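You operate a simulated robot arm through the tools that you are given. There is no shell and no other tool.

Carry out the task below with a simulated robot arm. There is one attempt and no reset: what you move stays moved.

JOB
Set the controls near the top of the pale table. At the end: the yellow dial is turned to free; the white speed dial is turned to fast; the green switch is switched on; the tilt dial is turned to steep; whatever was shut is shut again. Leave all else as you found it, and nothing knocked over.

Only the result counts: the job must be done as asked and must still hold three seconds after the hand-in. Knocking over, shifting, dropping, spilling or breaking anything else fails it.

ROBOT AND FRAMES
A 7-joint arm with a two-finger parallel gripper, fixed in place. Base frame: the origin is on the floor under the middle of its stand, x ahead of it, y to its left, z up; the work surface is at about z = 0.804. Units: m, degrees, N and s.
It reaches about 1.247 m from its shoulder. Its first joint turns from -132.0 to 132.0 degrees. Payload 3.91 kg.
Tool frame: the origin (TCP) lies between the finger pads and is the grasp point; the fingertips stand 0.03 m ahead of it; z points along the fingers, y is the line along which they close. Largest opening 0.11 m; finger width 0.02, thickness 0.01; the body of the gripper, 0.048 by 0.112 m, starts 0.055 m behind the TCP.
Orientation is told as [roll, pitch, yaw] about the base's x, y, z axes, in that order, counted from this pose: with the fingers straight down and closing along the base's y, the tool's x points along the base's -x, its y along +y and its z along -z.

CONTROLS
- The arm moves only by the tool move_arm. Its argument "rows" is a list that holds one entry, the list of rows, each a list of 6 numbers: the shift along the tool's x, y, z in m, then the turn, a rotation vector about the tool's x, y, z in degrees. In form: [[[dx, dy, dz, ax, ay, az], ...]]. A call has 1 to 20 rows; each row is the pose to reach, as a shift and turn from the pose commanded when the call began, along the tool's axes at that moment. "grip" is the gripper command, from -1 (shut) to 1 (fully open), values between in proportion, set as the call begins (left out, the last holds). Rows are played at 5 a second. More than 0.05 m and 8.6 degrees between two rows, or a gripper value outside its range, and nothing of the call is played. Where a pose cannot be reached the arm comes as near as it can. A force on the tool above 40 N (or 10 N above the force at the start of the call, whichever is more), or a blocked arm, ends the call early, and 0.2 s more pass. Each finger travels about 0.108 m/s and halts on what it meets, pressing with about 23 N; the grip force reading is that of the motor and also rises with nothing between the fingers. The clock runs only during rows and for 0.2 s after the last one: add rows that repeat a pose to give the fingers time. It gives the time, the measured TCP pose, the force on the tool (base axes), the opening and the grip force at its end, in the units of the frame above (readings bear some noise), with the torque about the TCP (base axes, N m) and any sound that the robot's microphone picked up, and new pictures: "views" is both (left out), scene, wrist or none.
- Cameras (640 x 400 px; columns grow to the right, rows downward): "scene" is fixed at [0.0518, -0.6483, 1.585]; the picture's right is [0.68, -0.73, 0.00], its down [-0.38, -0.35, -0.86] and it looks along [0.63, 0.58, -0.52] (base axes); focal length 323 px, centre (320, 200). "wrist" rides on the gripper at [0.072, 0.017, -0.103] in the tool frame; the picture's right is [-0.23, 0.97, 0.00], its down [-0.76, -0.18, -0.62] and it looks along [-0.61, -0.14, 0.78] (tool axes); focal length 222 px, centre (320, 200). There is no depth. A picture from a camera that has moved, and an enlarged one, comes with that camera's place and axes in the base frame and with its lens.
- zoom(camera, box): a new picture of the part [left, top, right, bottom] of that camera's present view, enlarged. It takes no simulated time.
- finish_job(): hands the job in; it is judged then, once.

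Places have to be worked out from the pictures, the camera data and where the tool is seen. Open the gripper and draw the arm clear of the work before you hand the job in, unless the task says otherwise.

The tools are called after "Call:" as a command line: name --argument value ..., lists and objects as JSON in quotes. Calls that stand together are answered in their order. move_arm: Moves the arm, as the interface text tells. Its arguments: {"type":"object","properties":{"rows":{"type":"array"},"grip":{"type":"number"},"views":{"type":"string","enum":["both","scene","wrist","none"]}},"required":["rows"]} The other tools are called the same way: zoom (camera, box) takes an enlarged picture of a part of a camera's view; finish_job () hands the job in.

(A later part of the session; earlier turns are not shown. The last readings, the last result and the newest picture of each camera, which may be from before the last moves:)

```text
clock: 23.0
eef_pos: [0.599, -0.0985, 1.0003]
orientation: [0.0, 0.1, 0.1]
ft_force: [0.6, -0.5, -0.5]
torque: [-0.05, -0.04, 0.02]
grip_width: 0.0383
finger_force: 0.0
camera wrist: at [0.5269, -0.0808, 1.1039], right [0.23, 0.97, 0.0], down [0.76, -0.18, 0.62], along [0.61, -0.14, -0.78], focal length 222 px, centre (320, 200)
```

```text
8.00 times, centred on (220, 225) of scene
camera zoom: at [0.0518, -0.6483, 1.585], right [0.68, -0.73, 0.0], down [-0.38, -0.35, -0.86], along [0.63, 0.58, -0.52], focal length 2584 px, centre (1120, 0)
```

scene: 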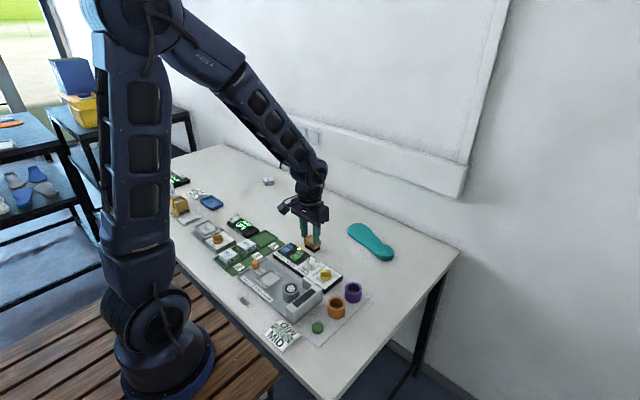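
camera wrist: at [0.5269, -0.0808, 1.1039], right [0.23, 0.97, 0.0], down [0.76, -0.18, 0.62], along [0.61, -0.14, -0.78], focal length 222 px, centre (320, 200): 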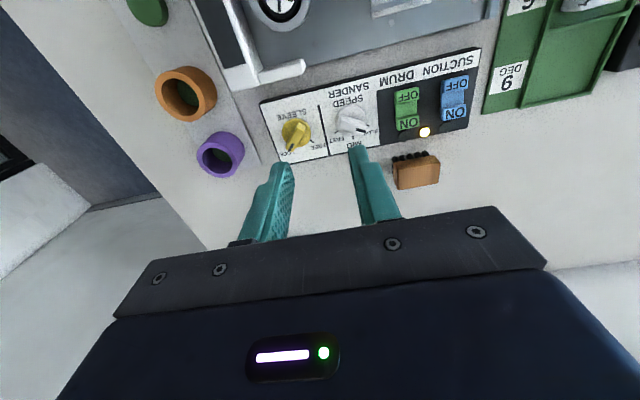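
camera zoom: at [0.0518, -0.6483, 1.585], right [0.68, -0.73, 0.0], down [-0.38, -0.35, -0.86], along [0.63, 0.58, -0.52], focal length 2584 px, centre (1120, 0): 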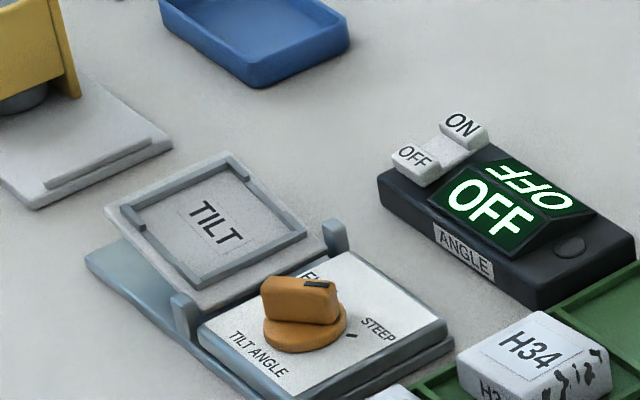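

The tilt dial reads STEEP and the platform has tilted accordingly. On the sander panel I get the yellow dial at (0.629, −0.136), with pointer at about −39° (LOCK) and the FREE tick at about +40°. I move over it with yaw −39°.

Call:
move_arm --rows '[[[-0.006, -0.0075, 0.0, 0, 0, 6.5], [-0.012, -0.015, 0.01, 0, 0, 13], [-0.018, -0.0225, 0.025, 0, 0, 19.5], [-0.024, -0.03, 0.04, 0, 0, 26], [-0.03, -0.0375, 0.055, 0, 0, 32.5], [-0.03, -0.0375, 0.07, 0, 0, 39], [-0.03, -0.0375, 0.07, 0, 0, 39]]]' --grip -0.05 --views "both"

Call:
zoom --camera "wrist" --box '[240, 70, 400, 170]'

```text
clock: 24.6
eef_pos: [0.6321, -0.1362, 0.9296]
orientation: [0.0, 0.0, -39.1]
ft_force: [-0.5, -0.9, 0.2]
torque: [0.02, 0.0, 0.02]
grip_width: 0.0522
finger_force: 0.1
camera wrist: at [0.5856, -0.0775, 1.0325], right [0.79, 0.61, 0.0], down [0.48, -0.62, 0.62], along [0.38, -0.49, -0.78], focal length 222 px, centre (320, 200)
```

scene: 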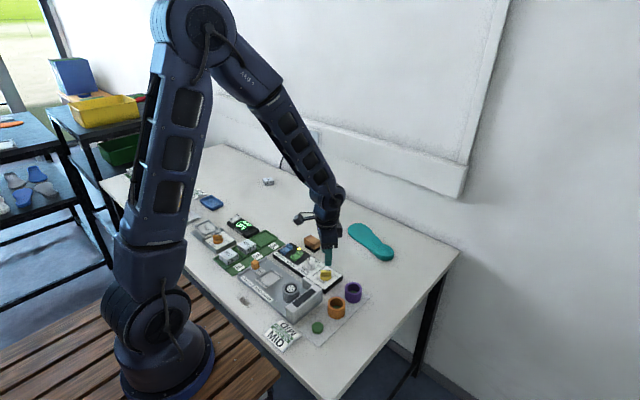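
wrist: 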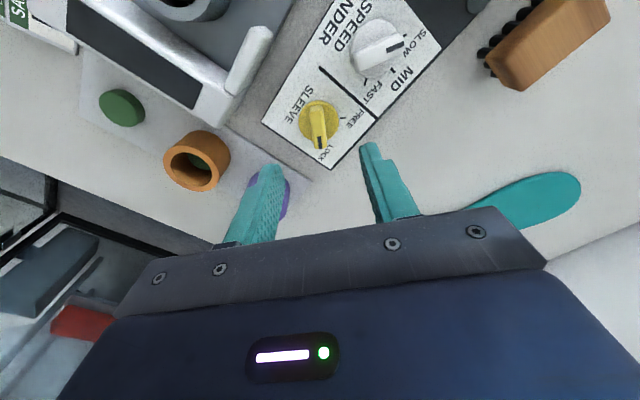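

```text
4.00 times, centred on (320, 120) of wrist
camera zoom: at [0.5856, -0.0775, 1.0325], right [0.79, 0.61, 0.0], down [0.48, -0.62, 0.62], along [0.38, -0.49, -0.78], focal length 888 px, centre (320, 520)
```

zoom: 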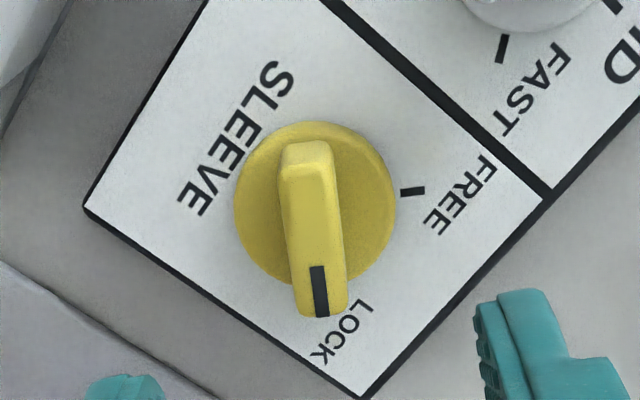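

Disc centre appears ~2 mm along +tool‑x from the axis and the pointer about 6° further clockwise (≈ −45°). I'll correct both and descend to just above the bar.

Call:
move_arm --rows '[[[0.002, -0.0007, 0.01, 0, 0, 3], [0.002, -0.0007, 0.025, 0, 0, 6], [0.002, -0.0007, 0.04, 0, 0, 6], [0.002, -0.0007, 0.052, 0, 0, 6], [0.002, -0.0007, 0.052, 0, 0, 6]]]' --views "both"

Call:
zoom --camera "wrist" --box '[240, 90, 400, 190]'

Call:
zoom --camera "scene" --box '[280, 240, 360, 290]'

```text
clock: 25.8
eef_pos: [0.628, -0.1347, 0.8765]
orientation: [0.0, 0.0, -45.0]
ft_force: [0.6, 0.1, 0.3]
torque: [0.02, 0.01, 0.03]
grip_width: 0.0522
finger_force: 0.0
camera wrist: at [0.589, -0.0731, 0.9805], right [0.85, 0.53, 0.0], down [0.41, -0.66, 0.62], along [0.33, -0.53, -0.78], focal length 222 px, centre (320, 200)
```

scene: 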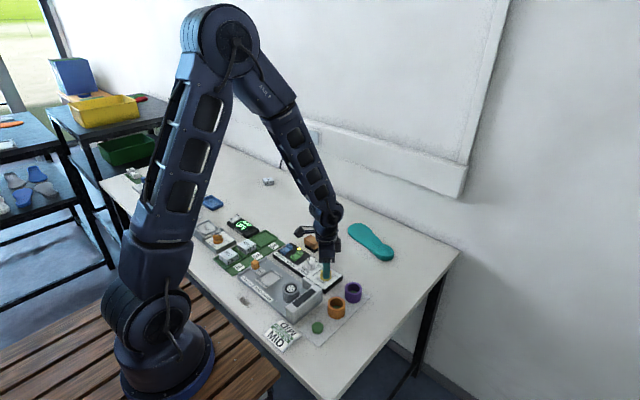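
wrist: 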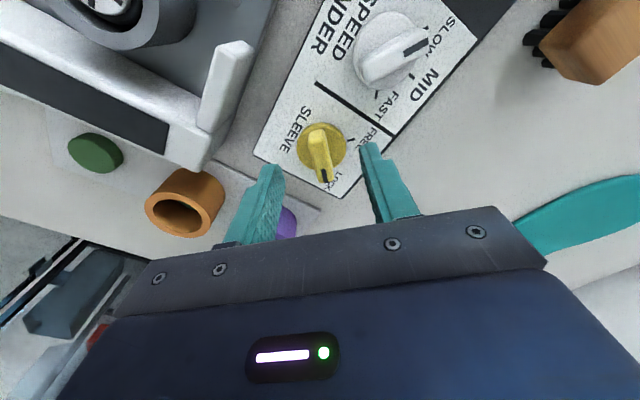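

```text
4.00 times, centred on (320, 140) of wrist
camera zoom: at [0.589, -0.0731, 0.9805], right [0.85, 0.53, 0.0], down [0.41, -0.66, 0.62], along [0.33, -0.53, -0.78], focal length 888 px, centre (320, 440)
```

zoom: 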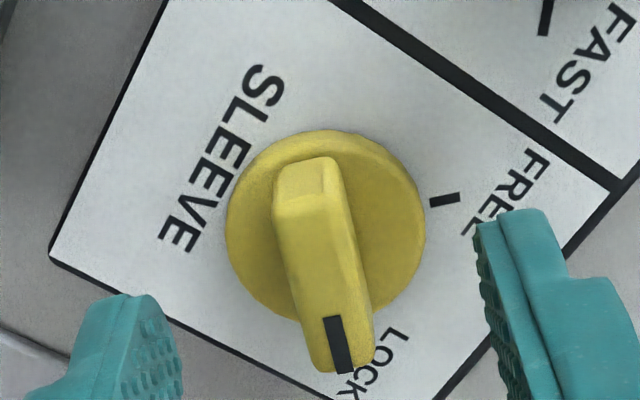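

```text
8.00 times, centred on (320, 265) of scene
camera zoom: at [0.0518, -0.6483, 1.585], right [0.68, -0.73, 0.0], down [-0.38, -0.35, -0.86], along [0.63, 0.58, -0.52], focal length 2584 px, centre (320, -320)
```

zoom: 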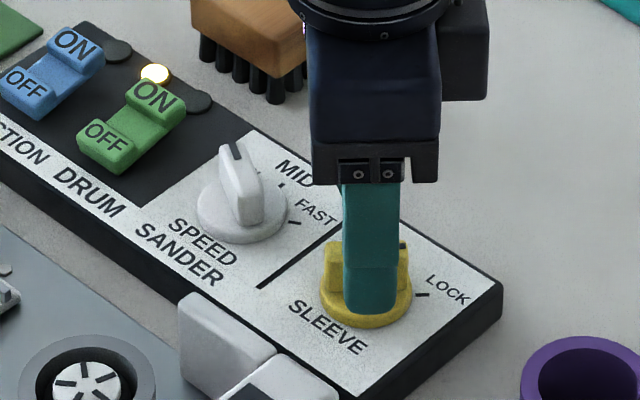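

Well aligned. I'll shift 0.8 mm, descend the last 11.5 mm and close on the yellow bar.

Call:
move_arm --rows '[[[0, 0.0008, 0.006, 0, 0, 0], [0, 0.0008, 0.0115, 0, 0, 0], [0, 0.0008, 0.0115, 0, 0, 0]]]' --views "none"

Call:
move_arm --rows '[[[0, 0, 0, 0, 0, 0], [0, 0, 0, 0, 0, 0], [0, 0, 0, 0, 0, 0]]]' --grip -1 --views "none"

Call:
move_arm --rows '[[[0, 0, 0, 0, 0, -5], [0, 0, 0, 0, 0, -11], [0, 0, 0, 0, 0, -17], [0, 0, 0, 0, 0, -23], [0, 0, 0, 0, 0, -29]]]' --views "wrist"

```text
clock: 26.6
eef_pos: [0.6288, -0.1355, 0.8659]
orientation: [-0.1, 0.1, -45.1]
ft_force: [-0.2, 0.3, -0.5]
torque: [0.0, 0.01, -0.03]
grip_width: 0.0525
finger_force: 0.0
```

```text
clock: 27.4
eef_pos: [0.629, -0.1353, 0.8658]
orientation: [-0.1, -0.1, -45.1]
ft_force: [1.2, 1.9, -2.0]
torque: [-0.14, -0.22, -0.02]
grip_width: 0.012
finger_force: 44.1
```

```text
clock: 28.6
eef_pos: [0.6281, -0.1356, 0.8652]
orientation: [0.1, 0.1, -15.9]
ft_force: [-6.8, 5.7, -7.9]
torque: [0.0, -0.41, 0.02]
grip_width: 0.012
finger_force: 44.6
camera wrist: at [0.5638, -0.0996, 0.9694], right [0.49, 0.87, 0.0], down [0.68, -0.38, 0.62], along [0.54, -0.3, -0.78], focal length 222 px, centre (320, 200)
```

wrist: 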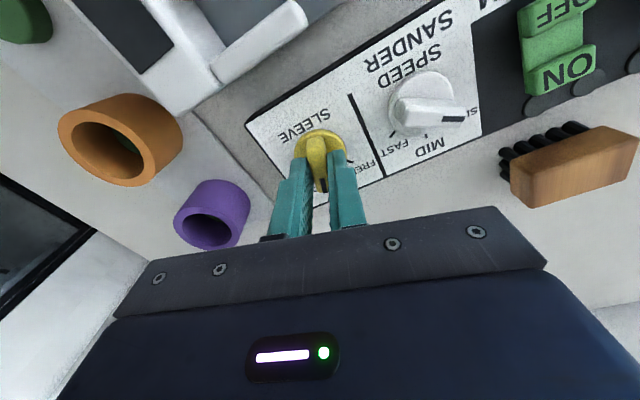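

The yellow dial follows with low force (~12 N). Continuing counter‑clockwise by another 32°.

Call:
move_arm --rows '[[[0, 0, 0, 0, 0, -6], [0, 0, 0, 0, 0, -12], [0, 0, 0, 0, 0, -18], [0, 0, 0, 0, 0, -24], [0, 0, 0, 0, 0, -31]]]' --views "wrist"

```text
clock: 29.8
eef_pos: [0.6284, -0.1369, 0.865]
orientation: [0.0, 0.1, 15.1]
ft_force: [-14.8, 4.1, -11.8]
torque: [-0.22, 1.48, 0.04]
grip_width: 0.012
finger_force: 45.0
camera wrist: at [0.5545, -0.1386, 0.9695], right [-0.03, 1.0, 0.0], down [0.78, 0.03, 0.62], along [0.62, 0.02, -0.78], focal length 222 px, centre (320, 200)
```

wrist: 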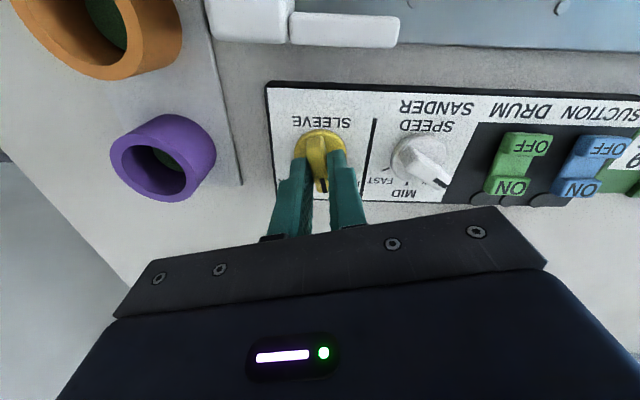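

Relieving the small residual stress with a quick re-grip before the last 30°.

Call:
move_arm --rows '[[[0, 0, 0, 0, 0, 0], [0, 0, 0, 0, 0, 0]]]' --grip -0.55 --views "wrist"

Call:
zoom --camera "wrist" --box '[240, 90, 400, 190]'

Call:
zoom --camera "wrist" --box '[480, 110, 640, 210]'

```text
clock: 30.4
eef_pos: [0.6288, -0.1354, 0.8663]
orientation: [0.0, 0.0, 15.0]
ft_force: [0.1, 0.4, 0.6]
torque: [-0.03, -0.05, 0.02]
grip_width: 0.0248
finger_force: 0.1
camera wrist: at [0.5553, -0.1386, 0.9697], right [-0.03, 1.0, 0.0], down [0.78, 0.03, 0.62], along [0.62, 0.02, -0.78], focal length 222 px, centre (320, 200)
```

wrist: 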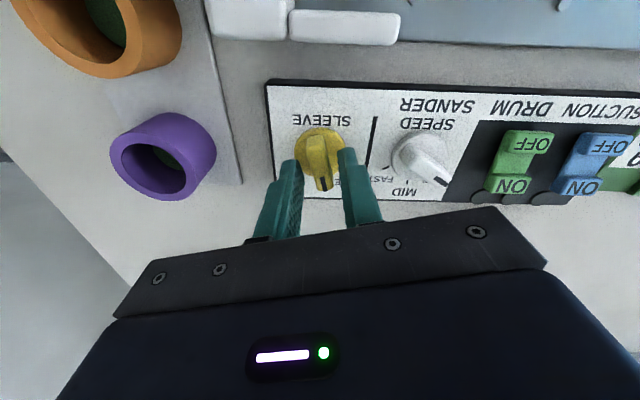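

```text
4.00 times, centred on (320, 140) of wrist
camera zoom: at [0.5553, -0.1386, 0.9697], right [-0.03, 1.0, 0.0], down [0.78, 0.03, 0.62], along [0.62, 0.02, -0.78], focal length 888 px, centre (320, 440)
```

zoom: 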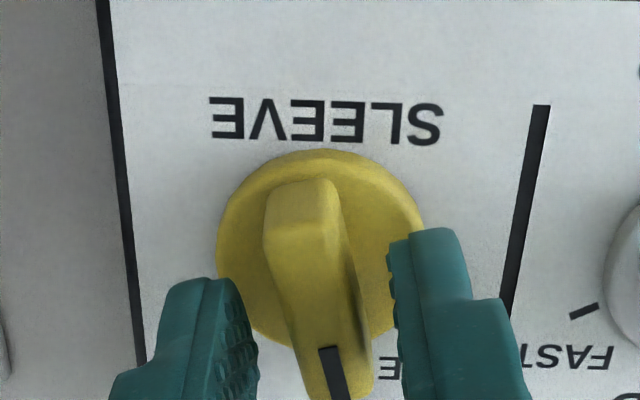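

```text
4.00 times, centred on (560, 160) of wrist
camera zoom: at [0.5553, -0.1386, 0.9697], right [-0.03, 1.0, 0.0], down [0.78, 0.03, 0.62], along [0.62, 0.02, -0.78], focal length 888 px, centre (-640, 360)
```

zoom: 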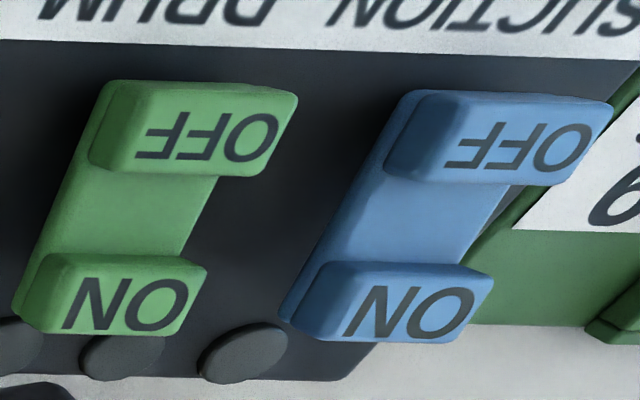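

The bar is now just past mid. I'll re-grip and turn the last 30° toward FREE.

Call:
move_arm --rows '[[[0, 0, 0, 0, 0, 0], [0, 0, 0, 0, 0, 0]]]' --grip -1 --views "none"

Call:
move_arm --rows '[[[0, 0, 0, 0, 0, -6], [0, 0, 0, 0, 0, -12], [0, 0, 0, 0, 0, -18], [0, 0, 0, 0, 0, -24], [0, 0, 0, 0, 0, -30]]]' --views "both"

Call:
zoom --camera "scene" --box '[270, 230, 350, 280]'

```text
clock: 31.0
eef_pos: [0.63, -0.1358, 0.8673]
orientation: [0.0, 0.0, 15.0]
ft_force: [1.4, 4.1, 3.7]
torque: [0.14, -0.2, -0.01]
grip_width: 0.0121
finger_force: 45.2
```

```text
clock: 32.2
eef_pos: [0.6281, -0.1352, 0.8665]
orientation: [-0.1, -0.1, 45.1]
ft_force: [11.3, 6.9, -5.1]
torque: [0.55, -0.65, -0.3]
grip_width: 0.0119
finger_force: 45.1
camera wrist: at [0.5663, -0.1751, 0.9697], right [-0.53, 0.85, 0.0], down [0.66, 0.41, 0.62], along [0.53, 0.33, -0.78], focal length 222 px, centre (320, 200)
```

scene: 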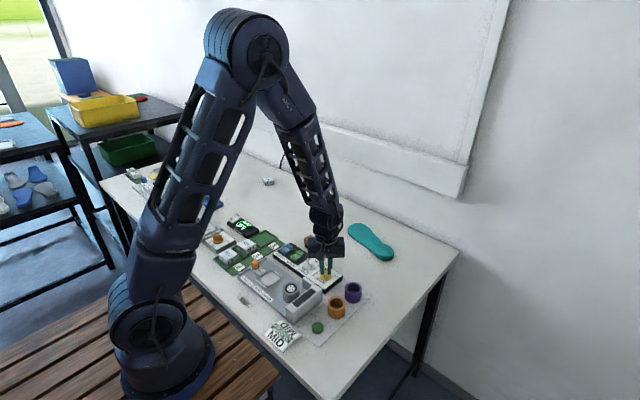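
wrist: 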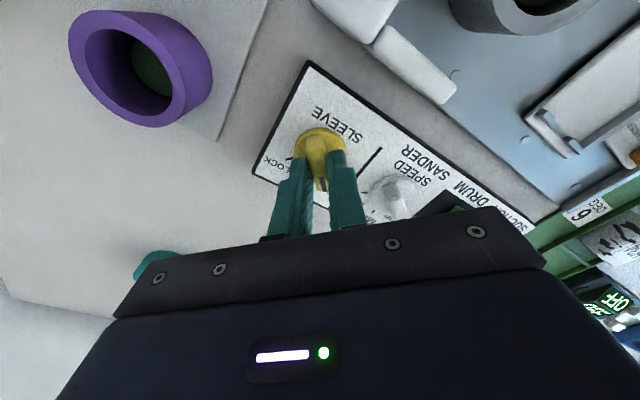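

```text
8.00 times, centred on (310, 255) of scene
camera zoom: at [0.0518, -0.6483, 1.585], right [0.68, -0.73, 0.0], down [-0.38, -0.35, -0.86], along [0.63, 0.58, -0.52], focal length 2584 px, centre (400, -240)
```

zoom: 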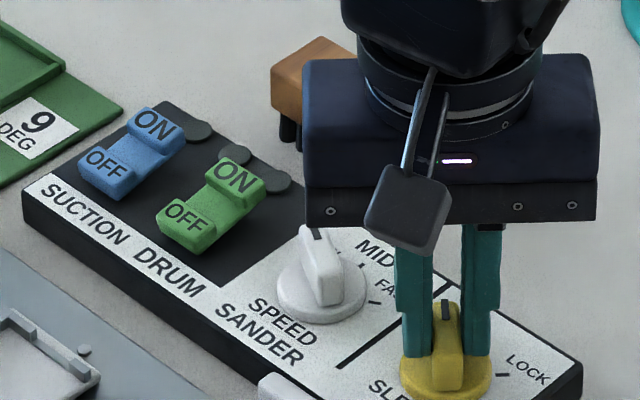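

The turn met its end stop at +45° (torque −0.3 N·m), and the lamp (evidently the lock lamp) went out. I open and rise to check the pointer.

Call:
move_arm --rows '[[[0, 0, 0, 0, 0, 0], [0, 0, 0, 0, 0, 0]]]' --grip -0.2 --views "none"

Call:
move_arm --rows '[[[0, 0, -0.02, 0, 0, 0], [0, 0, -0.04, 0, 0, 0], [0, 0, -0.06, 0, 0, 0], [0, 0, -0.08, 0, 0, 0], [0, 0, -0.08, 0, 0, 0]]]' --views "both"

Call:
zoom --camera "wrist" --box '[250, 60, 410, 160]'

Call:
zoom --camera "scene" --box '[280, 240, 360, 290]'

```text
clock: 32.8
eef_pos: [0.629, -0.1353, 0.8665]
orientation: [0.1, 0.0, 45.0]
ft_force: [-1.0, -0.2, 0.0]
torque: [-0.03, 0.0, 0.02]
grip_width: 0.044
finger_force: 0.1
```

```text
clock: 34.0
eef_pos: [0.6273, -0.1368, 0.9478]
orientation: [0.0, -0.1, 44.9]
ft_force: [0.5, 0.4, 0.2]
torque: [-0.02, 0.01, 0.0]
grip_width: 0.0438
finger_force: 0.1
camera wrist: at [0.565, -0.1755, 1.0507], right [-0.53, 0.85, 0.0], down [0.66, 0.41, 0.62], along [0.53, 0.33, -0.78], focal length 222 px, centre (320, 200)
```

scene: 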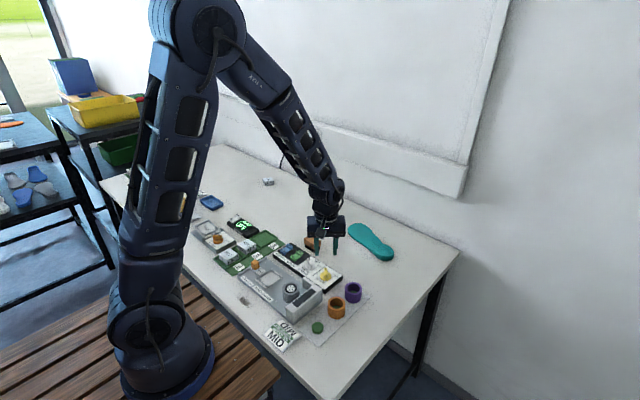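
wrist: 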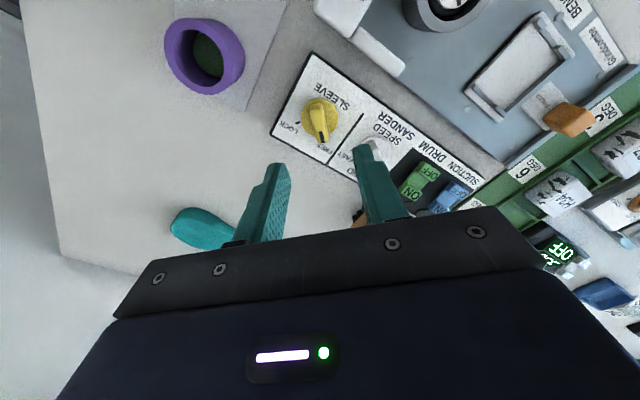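

```text
4.00 times, centred on (330, 110) of wrist
camera zoom: at [0.565, -0.1755, 1.0507], right [-0.53, 0.85, 0.0], down [0.66, 0.41, 0.62], along [0.53, 0.33, -0.78], focal length 888 px, centre (280, 560)
```

zoom: 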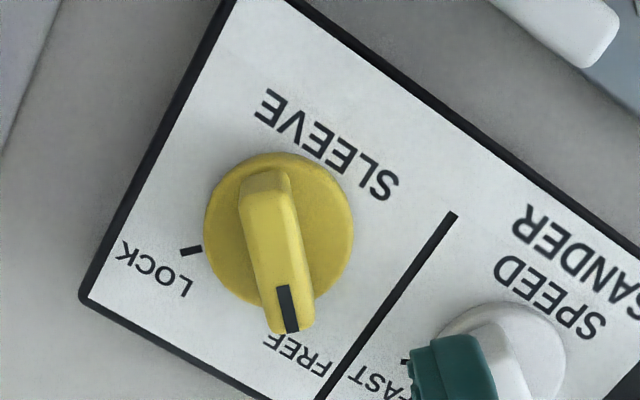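

```text
8.00 times, centred on (320, 265) of scene
camera zoom: at [0.0518, -0.6483, 1.585], right [0.68, -0.73, 0.0], down [-0.38, -0.35, -0.86], along [0.63, 0.58, -0.52], focal length 2584 px, centre (320, -320)
```

zoom: 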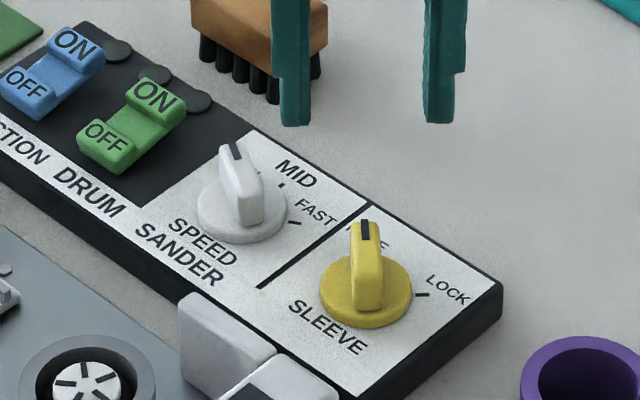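

Yellow dial is on FREE. Next is the white speed dial at about (0.629, −0.065) with its pointer at about +57° (SLOW); I move above it and match the yaw.

Call:
move_arm --rows '[[[-0.0166, 0.0165, 0, 0, 0, -4], [-0.0333, 0.033, 0, 0, 0, -8], [-0.0499, 0.0496, 0, 0, 0, -11], [-0.0499, 0.0496, 0.012, 0, 0, -11], [-0.0499, 0.0496, 0.012, 0, 0, -11]]]' --grip -0.05 --views "both"

Call:
zoom --camera "wrist" --box '[240, 70, 400, 170]'

```text
clock: 35.2
eef_pos: [0.6293, -0.0659, 0.9355]
orientation: [0.0, -0.1, 56.0]
ft_force: [0.7, 0.3, 0.4]
torque: [-0.02, 0.03, 0.01]
grip_width: 0.0525
finger_force: 0.0
camera wrist: at [0.5746, -0.1165, 1.0377], right [-0.68, 0.73, 0.0], down [0.57, 0.53, 0.62], along [0.46, 0.42, -0.78], focal length 222 px, centre (320, 200)
```

scene: 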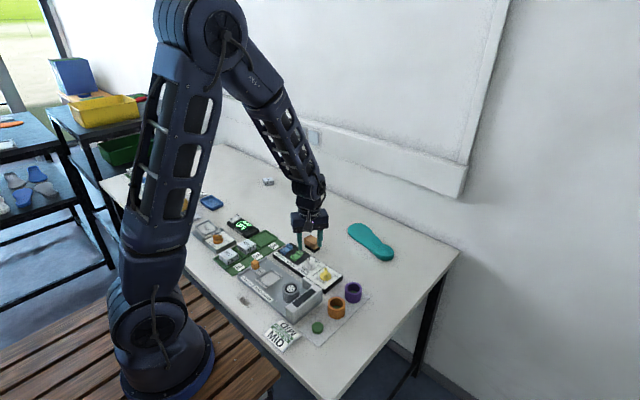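
wrist: 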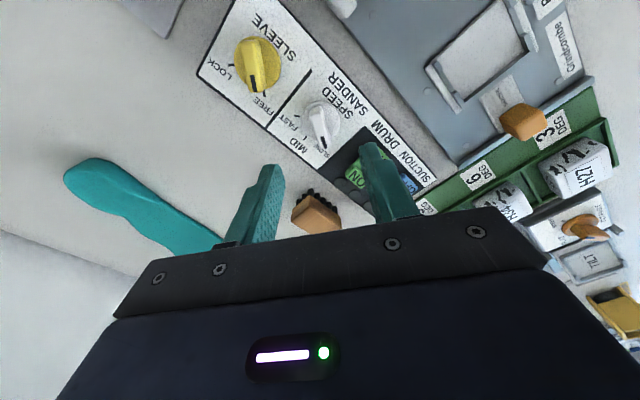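

```text
4.00 times, centred on (320, 120) of wrist
camera zoom: at [0.5746, -0.1165, 1.0377], right [-0.68, 0.73, 0.0], down [0.57, 0.53, 0.62], along [0.46, 0.42, -0.78], focal length 888 px, centre (320, 520)
```

zoom: 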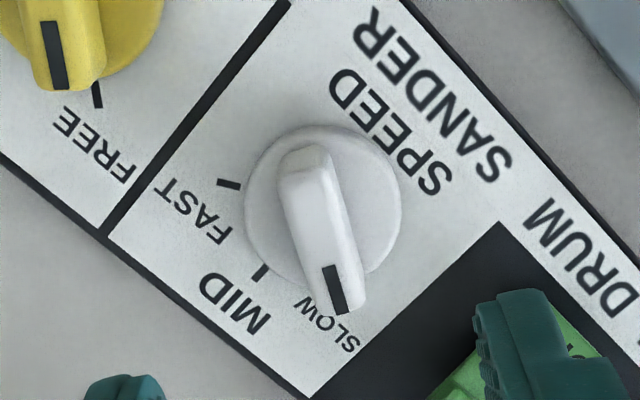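

Alignment with the speed dial is very good (centre within 1 mm, pointer ≈ 56°). Descending to grip height and closing.

Call:
move_arm --rows '[[[0, 0.0003, 0.02, 0, 0, 0], [0, 0.0003, 0.04, 0, 0, 0], [0, 0.0003, 0.055, 0, 0, 0], [0, 0.0003, 0.063, 0, 0, 0], [0, 0.0003, 0.07, 0, 0, 0], [0, 0.0003, 0.07, 0, 0, 0]]]' --views "wrist"

Call:
zoom --camera "wrist" --box '[240, 90, 400, 190]'

```text
clock: 36.6
eef_pos: [0.6293, -0.0656, 0.865]
orientation: [0.1, 0.1, 56.0]
ft_force: [0.2, 0.2, -0.3]
torque: [0.04, -0.01, -0.04]
grip_width: 0.0523
finger_force: 0.1
camera wrist: at [0.5752, -0.1159, 0.9675], right [-0.68, 0.73, 0.0], down [0.57, 0.53, 0.62], along [0.46, 0.42, -0.78], focal length 222 px, centre (320, 200)
```

wrist: 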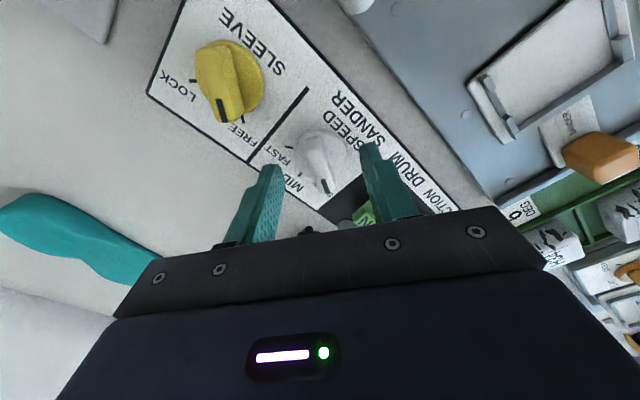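

```text
4.00 times, centred on (320, 140) of wrist
camera zoom: at [0.5752, -0.1159, 0.9675], right [-0.68, 0.73, 0.0], down [0.57, 0.53, 0.62], along [0.46, 0.42, -0.78], focal length 888 px, centre (320, 440)
```

zoom: 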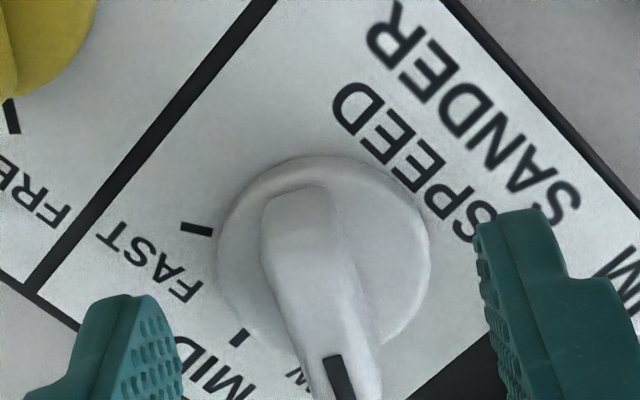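

Call:
move_arm --rows '[[[0, 0.0005, 0, 0, 0, 0], [0, 0.0005, 0, 0, 0, 0], [0, 0.0005, 0, 0, 0, 0]]]' --grip -1 --views "none"

Call:
move_arm --rows '[[[0, 0, 0, 0, 0, 6], [0, 0, 0, 0, 0, 12], [0, 0, 0, 0, 0, 18], [0, 0, 0, 0, 0, 24], [0, 0, 0, 0, 0, 30], [0, 0, 0, 0, 0, 36]]]' --views "wrist"

```text
clock: 37.4
eef_pos: [0.6294, -0.064, 0.8645]
orientation: [0.0, 0.0, 56.0]
ft_force: [0.6, -2.3, -2.3]
torque: [0.04, -0.11, 0.02]
grip_width: 0.0119
finger_force: 44.6
```

```text
clock: 38.8
eef_pos: [0.6285, -0.0649, 0.8636]
orientation: [0.0, 0.0, 20.0]
ft_force: [18.8, 14.3, -26.9]
torque: [0.57, -1.21, 0.02]
grip_width: 0.0118
finger_force: 45.0
camera wrist: at [0.5553, -0.0738, 0.9677], right [-0.12, 0.99, 0.0], down [0.78, 0.09, 0.62], along [0.62, 0.07, -0.78], focal length 222 px, centre (320, 200)
```

wrist: 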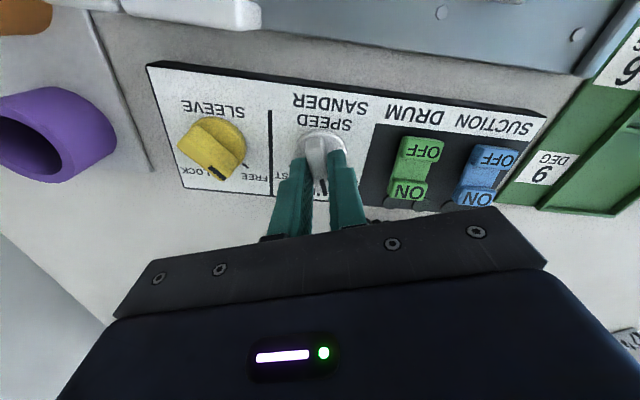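

Dial follows, but side force has built up to ~36 N, so I release, shift by ~0.7 mm toward the dial axis, and re-grip.

Call:
move_arm --rows '[[[0, 0, 0, 0, 0, 0], [0, 0, 0, 0, 0, 0]]]' --grip -0.55 --views "wrist"

Call:
zoom --camera "wrist" --box '[240, 90, 400, 190]'

```text
clock: 39.4
eef_pos: [0.6283, -0.0655, 0.8654]
orientation: [0.0, 0.0, 20.0]
ft_force: [0.1, 0.0, 0.4]
torque: [0.01, 0.0, -0.03]
grip_width: 0.0247
finger_force: 0.0
camera wrist: at [0.5543, -0.0747, 0.9684], right [-0.12, 0.99, 0.0], down [0.78, 0.09, 0.62], along [0.62, 0.07, -0.78], focal length 222 px, centre (320, 200)
```

wrist: 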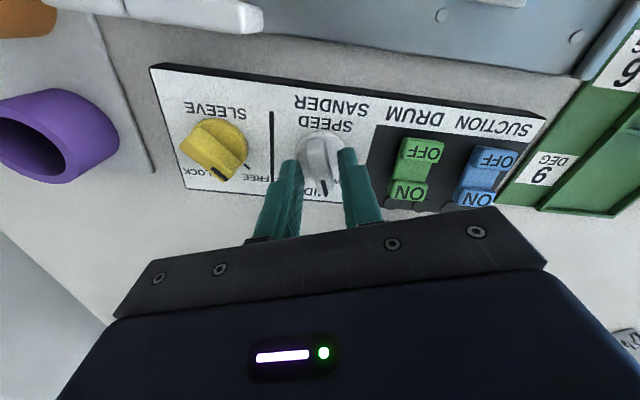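

```text
4.00 times, centred on (320, 140) of wrist
camera zoom: at [0.5543, -0.0747, 0.9684], right [-0.12, 0.99, 0.0], down [0.78, 0.09, 0.62], along [0.62, 0.07, -0.78], focal length 888 px, centre (320, 440)
```

zoom: 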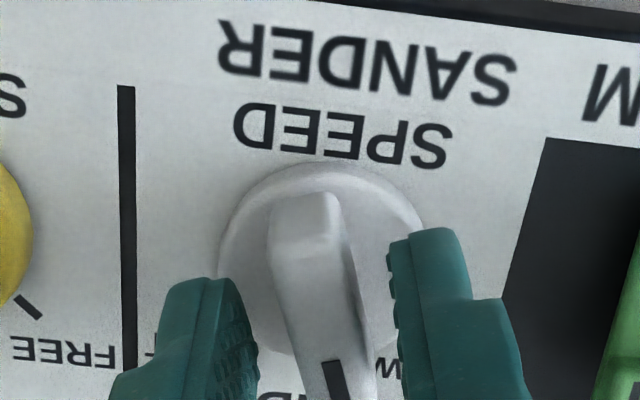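

Call:
move_arm --rows '[[[-0.0006, 0.0004, 0, 0, 0, 0], [-0.0006, 0.0004, 0, 0, 0, 0]]]' --views "none"

Call:
move_arm --rows '[[[0, 0, 0, 0, 0, 0], [0, 0, 0, 0, 0, 0]]]' --grip -1 --views "none"

Call:
move_arm --rows '[[[0, 0, 0, 0, 0, 6], [0, 0, 0, 0, 0, 12], [0, 0, 0, 0, 0, 18], [0, 0, 0, 0, 0, 24], [0, 0, 0, 0, 0, 30], [0, 0, 0, 0, 0, 36]]]' --views "wrist"

```text
clock: 40.0
eef_pos: [0.6287, -0.0661, 0.8654]
orientation: [0.0, 0.0, 20.0]
ft_force: [-0.3, 0.3, 0.8]
torque: [0.01, -0.01, -0.04]
grip_width: 0.0248
finger_force: 0.0
```

```text
clock: 40.6
eef_pos: [0.6289, -0.0648, 0.8643]
orientation: [0.0, 0.0, 19.9]
ft_force: [-1.4, 4.1, -0.8]
torque: [0.17, -0.03, -0.01]
grip_width: 0.0117
finger_force: 45.1
```

```text
clock: 42.0
eef_pos: [0.6283, -0.0653, 0.8646]
orientation: [0.0, -0.2, -16.1]
ft_force: [6.9, -6.6, 12.6]
torque: [-0.26, -0.49, 0.01]
grip_width: 0.0121
finger_force: 45.1
camera wrist: at [0.5638, -0.0285, 0.9685], right [0.49, 0.87, 0.0], down [0.68, -0.38, 0.62], along [0.54, -0.3, -0.78], focal length 222 px, centre (320, 200)
```

wrist: 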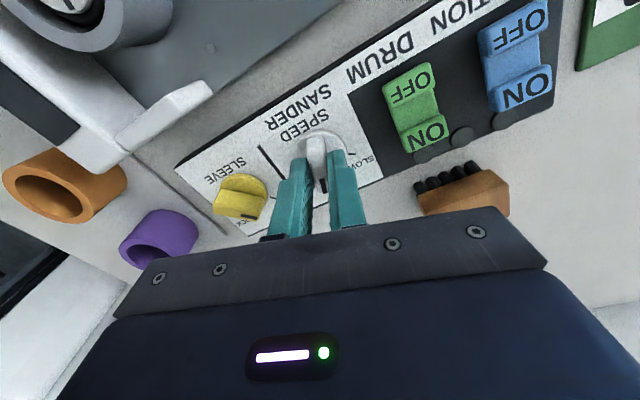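

Bar is at −16° with moderate force. One more re-grip, then the last ~40° to FAST.

Call:
move_arm --rows '[[[0, 0, 0, 0, 0, 0], [0, 0, 0, 0, 0, 0]]]' --grip -0.55 --views "none"

Call:
move_arm --rows '[[[0, 0, 0, 0, 0, 0], [0, 0, 0, 0, 0, 0]]]' --grip -1 --views "none"

Call:
move_arm --rows '[[[0, 0, 0, 0, 0, 6], [0, 0, 0, 0, 0, 12], [0, 0, 0, 0, 0, 18], [0, 0, 0, 0, 0, 24], [0, 0, 0, 0, 0, 30], [0, 0, 0, 0, 0, 35], [0, 0, 0, 0, 0, 40]]]' --views "wrist"

```text
clock: 42.6
eef_pos: [0.6282, -0.0655, 0.8642]
orientation: [0.1, 0.0, -16.0]
ft_force: [-0.5, 0.2, 0.6]
torque: [0.02, 0.0, 0.0]
grip_width: 0.025
finger_force: 0.1
```

```text
clock: 43.2
eef_pos: [0.6276, -0.0649, 0.8652]
orientation: [0.0, 0.0, -15.9]
ft_force: [-1.6, 0.1, -2.4]
torque: [0.01, -0.01, -0.02]
grip_width: 0.0118
finger_force: 45.0
```

```text
clock: 44.8
eef_pos: [0.6282, -0.0639, 0.8653]
orientation: [0.0, -0.1, -56.2]
ft_force: [-4.9, 9.8, -10.8]
torque: [-0.23, -0.22, 0.02]
grip_width: 0.0117
finger_force: 45.0
camera wrist: at [0.6024, 0.0054, 0.9682], right [0.94, 0.35, 0.0], down [0.28, -0.73, 0.62], along [0.22, -0.58, -0.78], focal length 222 px, centre (320, 200)
```

wrist: 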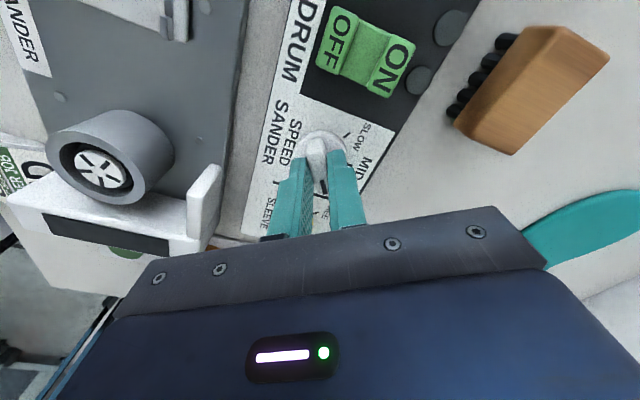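

At −56° now. I'll open, rise and check the pointer against the FAST tick.

Call:
move_arm --rows '[[[0, 0, 0, 0, 0, 0], [0, 0, 0, 0, 0, 0]]]' --grip -0.2 --views "none"

Call:
move_arm --rows '[[[0, 0, -0.02, 0, 0, 0], [0, 0, -0.04, 0, 0, 0], [0, 0, -0.06, 0, 0, 0], [0, 0, -0.08, 0, 0, 0], [0, 0, -0.08, 0, 0, 0]]]' --views "both"

Call:
zoom --camera "wrist" --box '[240, 60, 400, 160]'

Call:
zoom --camera "scene" --box '[270, 235, 350, 285]'

```text
clock: 45.4
eef_pos: [0.6294, -0.0649, 0.8658]
orientation: [0.0, -0.1, -56.0]
ft_force: [0.5, 0.4, 0.4]
torque: [0.03, -0.02, 0.01]
grip_width: 0.0438
finger_force: 0.1
```

```text
clock: 46.6
eef_pos: [0.6272, -0.065, 0.9469]
orientation: [0.0, 0.0, -56.0]
ft_force: [0.3, 0.3, -0.2]
torque: [0.02, -0.03, 0.0]
grip_width: 0.0439
finger_force: 0.2
camera wrist: at [0.6018, 0.0044, 1.049], right [0.93, 0.36, 0.0], down [0.28, -0.73, 0.62], along [0.22, -0.58, -0.78], focal length 222 px, centre (320, 200)
```

scene: 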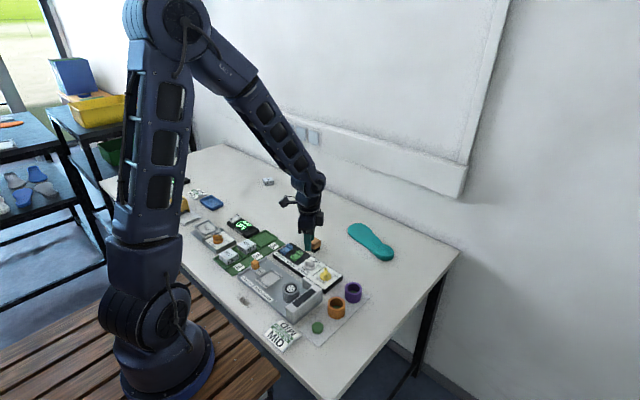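
wrist: 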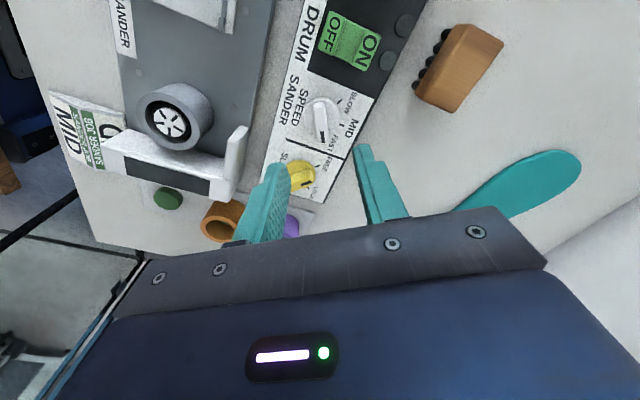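

```text
4.00 times, centred on (320, 110) of wrist
camera zoom: at [0.6018, 0.0044, 1.049], right [0.93, 0.36, 0.0], down [0.28, -0.73, 0.62], along [0.22, -0.58, -0.78], focal length 888 px, centre (320, 560)
```

zoom: 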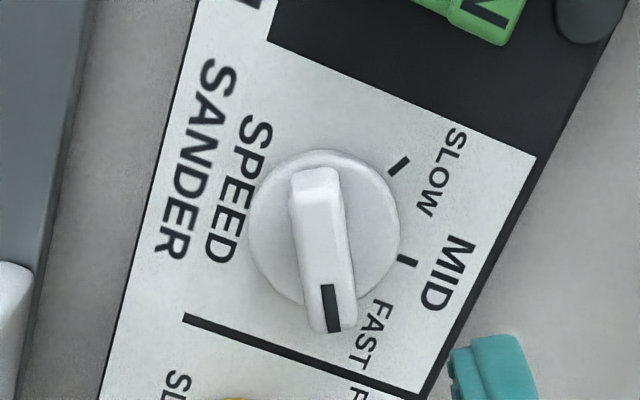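

```text
8.00 times, centred on (310, 260) of scene
camera zoom: at [0.0518, -0.6483, 1.585], right [0.68, -0.73, 0.0], down [-0.38, -0.35, -0.86], along [0.63, 0.58, -0.52], focal length 2584 px, centre (400, -280)
```

zoom: 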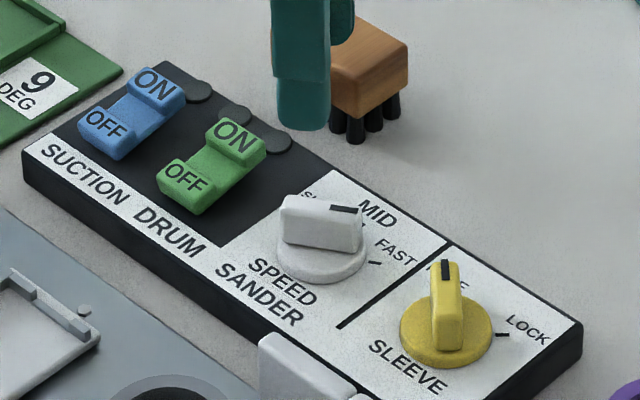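

The speed dial is on FAST and the yellow dial on FREE. Next I move over the green DRUM switch with yaw 0 for a close look at its rocker state.

Call:
move_arm --rows '[[[0, 0, -0.005, 0, 0, -7], [0, 0, -0.01, 0, 0, -14], [0, 0, -0.02, 0, 0, -21], [0, 0, -0.03, 0, 0, -28], [0.028, 0.014, -0.03, 0, 0, -35], [0.056, 0.028, -0.03, 0, 0, -42], [0.084, 0.028, -0.03, 0, 0, -49], [0.092, 0.0, -0.03, 0, 0, -56], [0.092, 0.0, -0.03, 0, 0, -56]]]' --views "both"

Call:
zoom --camera "wrist" --box '[240, 90, 400, 190]'

Call:
zoom --camera "scene" --box '[275, 235, 325, 270]'

```text
clock: 48.6
eef_pos: [0.5777, 0.0124, 0.9759]
orientation: [-0.1, 0.0, 0.1]
ft_force: [0.0, -0.4, 0.4]
torque: [0.02, 0.0, 0.02]
grip_width: 0.0442
finger_force: 0.0
camera wrist: at [0.5052, 0.0284, 1.0795], right [0.23, 0.97, 0.0], down [0.76, -0.18, 0.62], along [0.61, -0.14, -0.78], focal length 222 px, centre (320, 200)
```

scene: 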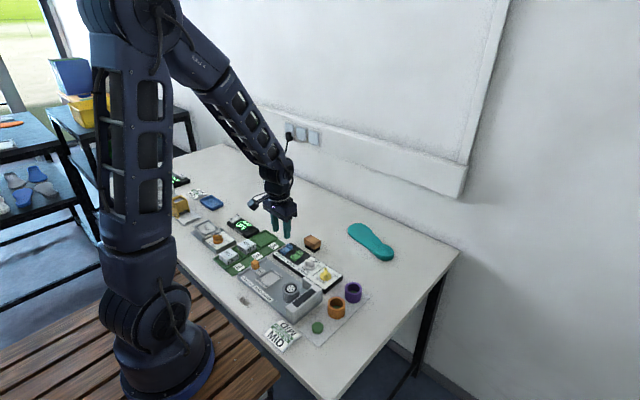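
wrist: 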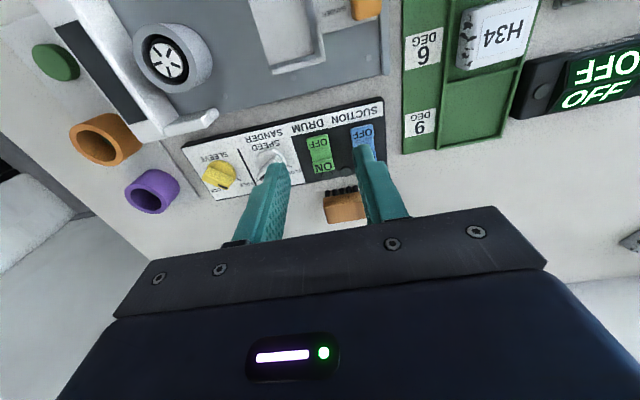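

```text
4.00 times, centred on (320, 140) of wrist
camera zoom: at [0.5052, 0.0284, 1.0795], right [0.23, 0.97, 0.0], down [0.76, -0.18, 0.62], along [0.61, -0.14, -0.78], focal length 888 px, centre (320, 440)
```

zoom: 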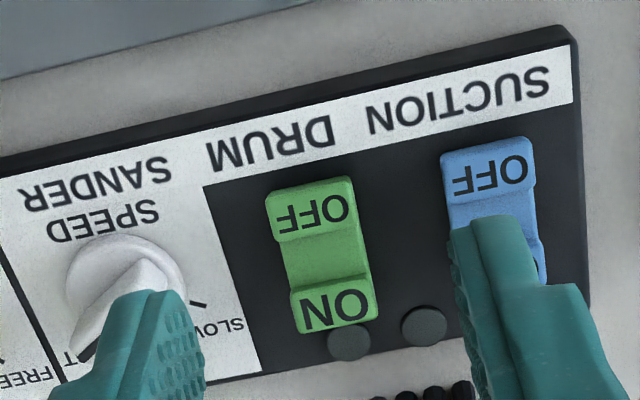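

```text
11.43 times, centred on (300, 252) of scene
camera zoom: at [0.0518, -0.6483, 1.585], right [0.68, -0.73, 0.0], down [-0.38, -0.35, -0.86], along [0.63, 0.58, -0.52], focal length 3692 px, centre (549, -400)
```

zoom: 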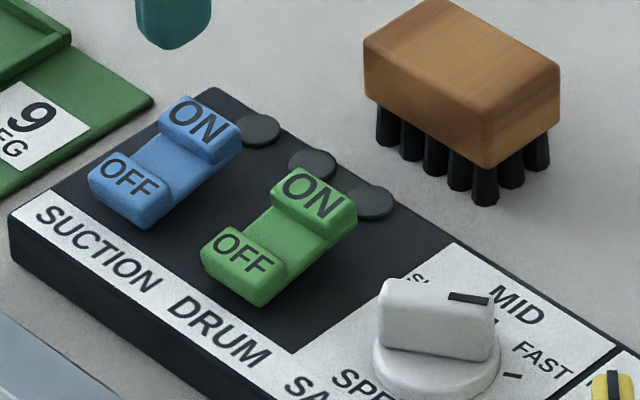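

Side profile shows the green rocker's ON end raised, so it is off. ON pad centre is at about (0.645, 0.001, 0.84). I close the fingers and move above that point.

Call:
move_arm --rows '[[[-0.023, -0.004, 0.01, 0, 0, 0], [-0.047, -0.008, 0.025, 0, 0, 0], [-0.0703, -0.0114, 0.045, 0, 0, 0], [-0.0703, -0.0114, 0.06, 0, 0, 0], [-0.0703, -0.0114, 0.06, 0, 0, 0]]]' --grip -1 --views "both"

Call:
zoom --camera "wrist" --box '[240, 90, 400, 190]'

Call:
zoom --camera "scene" --box '[275, 230, 325, 270]'

```text
clock: 49.8
eef_pos: [0.6466, 0.0019, 0.9144]
orientation: [0.1, 0.1, 0.0]
ft_force: [0.0, -0.1, 0.3]
torque: [0.05, 0.02, -0.02]
grip_width: 0.0
finger_force: 23.2
camera wrist: at [0.5746, 0.0174, 1.0187], right [0.23, 0.97, 0.0], down [0.76, -0.18, 0.62], along [0.61, -0.14, -0.78], focal length 222 px, centre (320, 200)
```

scene: 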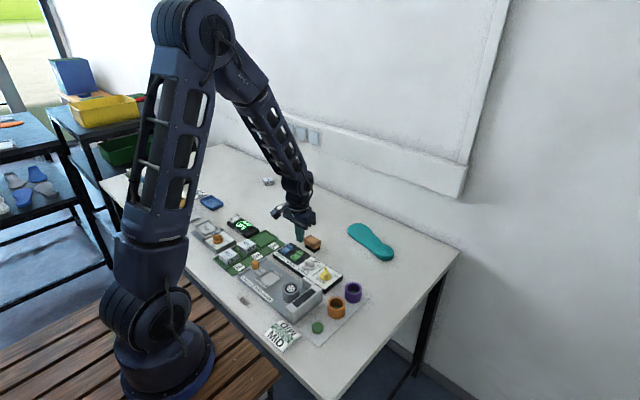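
wrist: 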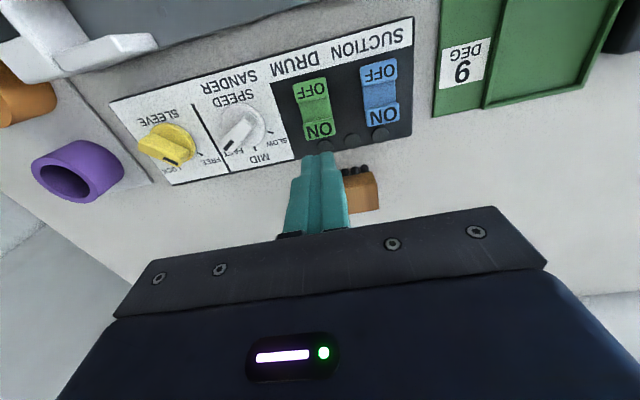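

```text
4.00 times, centred on (320, 140) of wrist
camera zoom: at [0.5746, 0.0174, 1.0187], right [0.23, 0.97, 0.0], down [0.76, -0.18, 0.62], along [0.61, -0.14, -0.78], focal length 888 px, centre (320, 440)
```

zoom: 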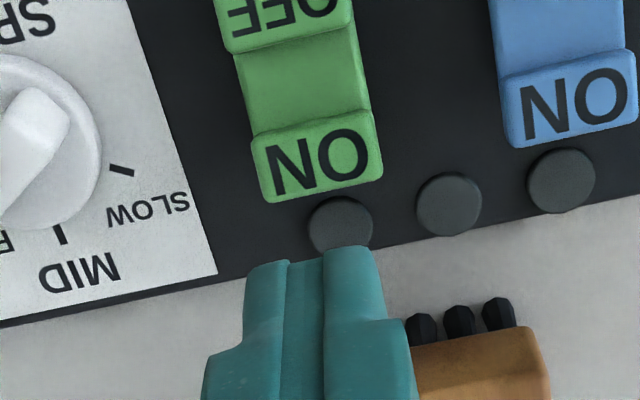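

```text
10.00 times, centred on (300, 250) of scene
camera zoom: at [0.0518, -0.6483, 1.585], right [0.68, -0.73, 0.0], down [-0.38, -0.35, -0.86], along [0.63, 0.58, -0.52], focal length 3231 px, centre (520, -300)
```

zoom: 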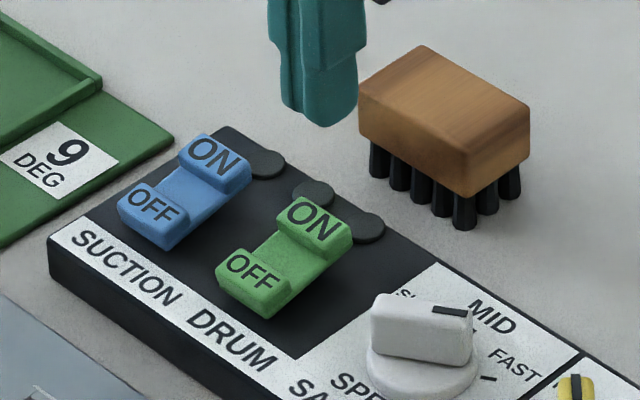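

The tool axis lands near the far edge of the ON pad; I shift 2 mm back and press down slowly, letting the force limit stop me.

Call:
move_arm --rows '[[[0.002, 0, 0.015, 0, 0, 0], [0.002, 0, 0.03, 0, 0, 0], [0.002, 0, 0.036, 0, 0, 0], [0.002, 0, 0.039, 0, 0, 0], [0.002, 0, 0.042, 0, 0, 0], [0.002, 0, 0.045, 0, 0, 0], [0.002, 0, 0.048, 0, 0, 0], [0.002, 0, 0.05, 0, 0, 0]]]' --views "both"

Call:
zoom --camera "scene" --box '[275, 230, 325, 270]'

Call:
zoom --camera "wrist" --box '[240, 90, 400, 190]'

```text
clock: 51.6
eef_pos: [0.6446, 0.0002, 0.8645]
orientation: [0.0, -0.1, 0.1]
ft_force: [-9.0, -2.4, 30.7]
torque: [-0.06, 0.44, 0.07]
grip_width: 0.0001
finger_force: 22.6
camera wrist: at [0.5725, 0.0169, 0.9689], right [0.23, 0.97, 0.0], down [0.76, -0.18, 0.62], along [0.61, -0.14, -0.78], focal length 222 px, centre (320, 200)
```

scene: 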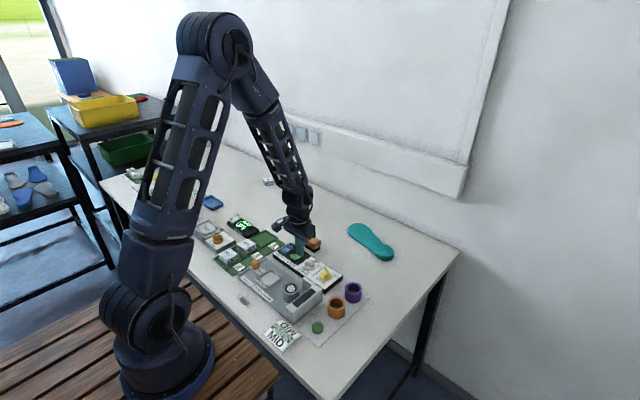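
wrist: 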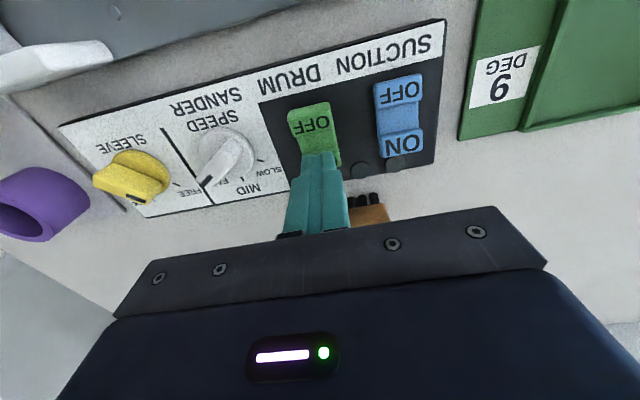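

```text
10.00 times, centred on (300, 250) of scene
camera zoom: at [0.0518, -0.6483, 1.585], right [0.68, -0.73, 0.0], down [-0.38, -0.35, -0.86], along [0.63, 0.58, -0.52], focal length 3231 px, centre (520, -300)
```

zoom: 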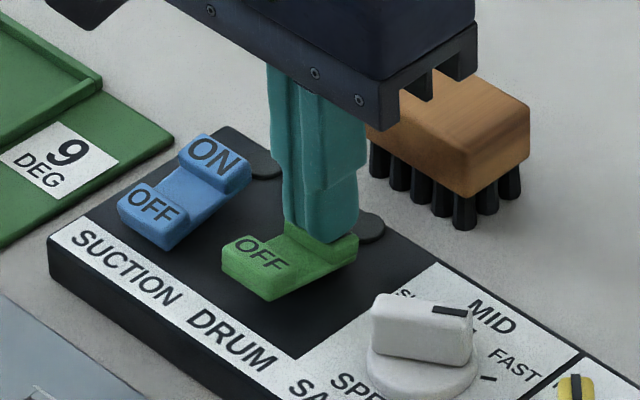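

```text
4.00 times, centred on (320, 140) of wrist
camera zoom: at [0.5725, 0.0169, 0.9689], right [0.23, 0.97, 0.0], down [0.76, -0.18, 0.62], along [0.61, -0.14, -0.78], focal length 888 px, centre (320, 440)
```

zoom: 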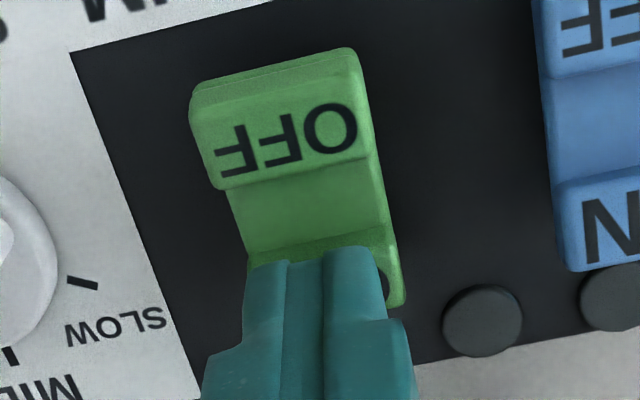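

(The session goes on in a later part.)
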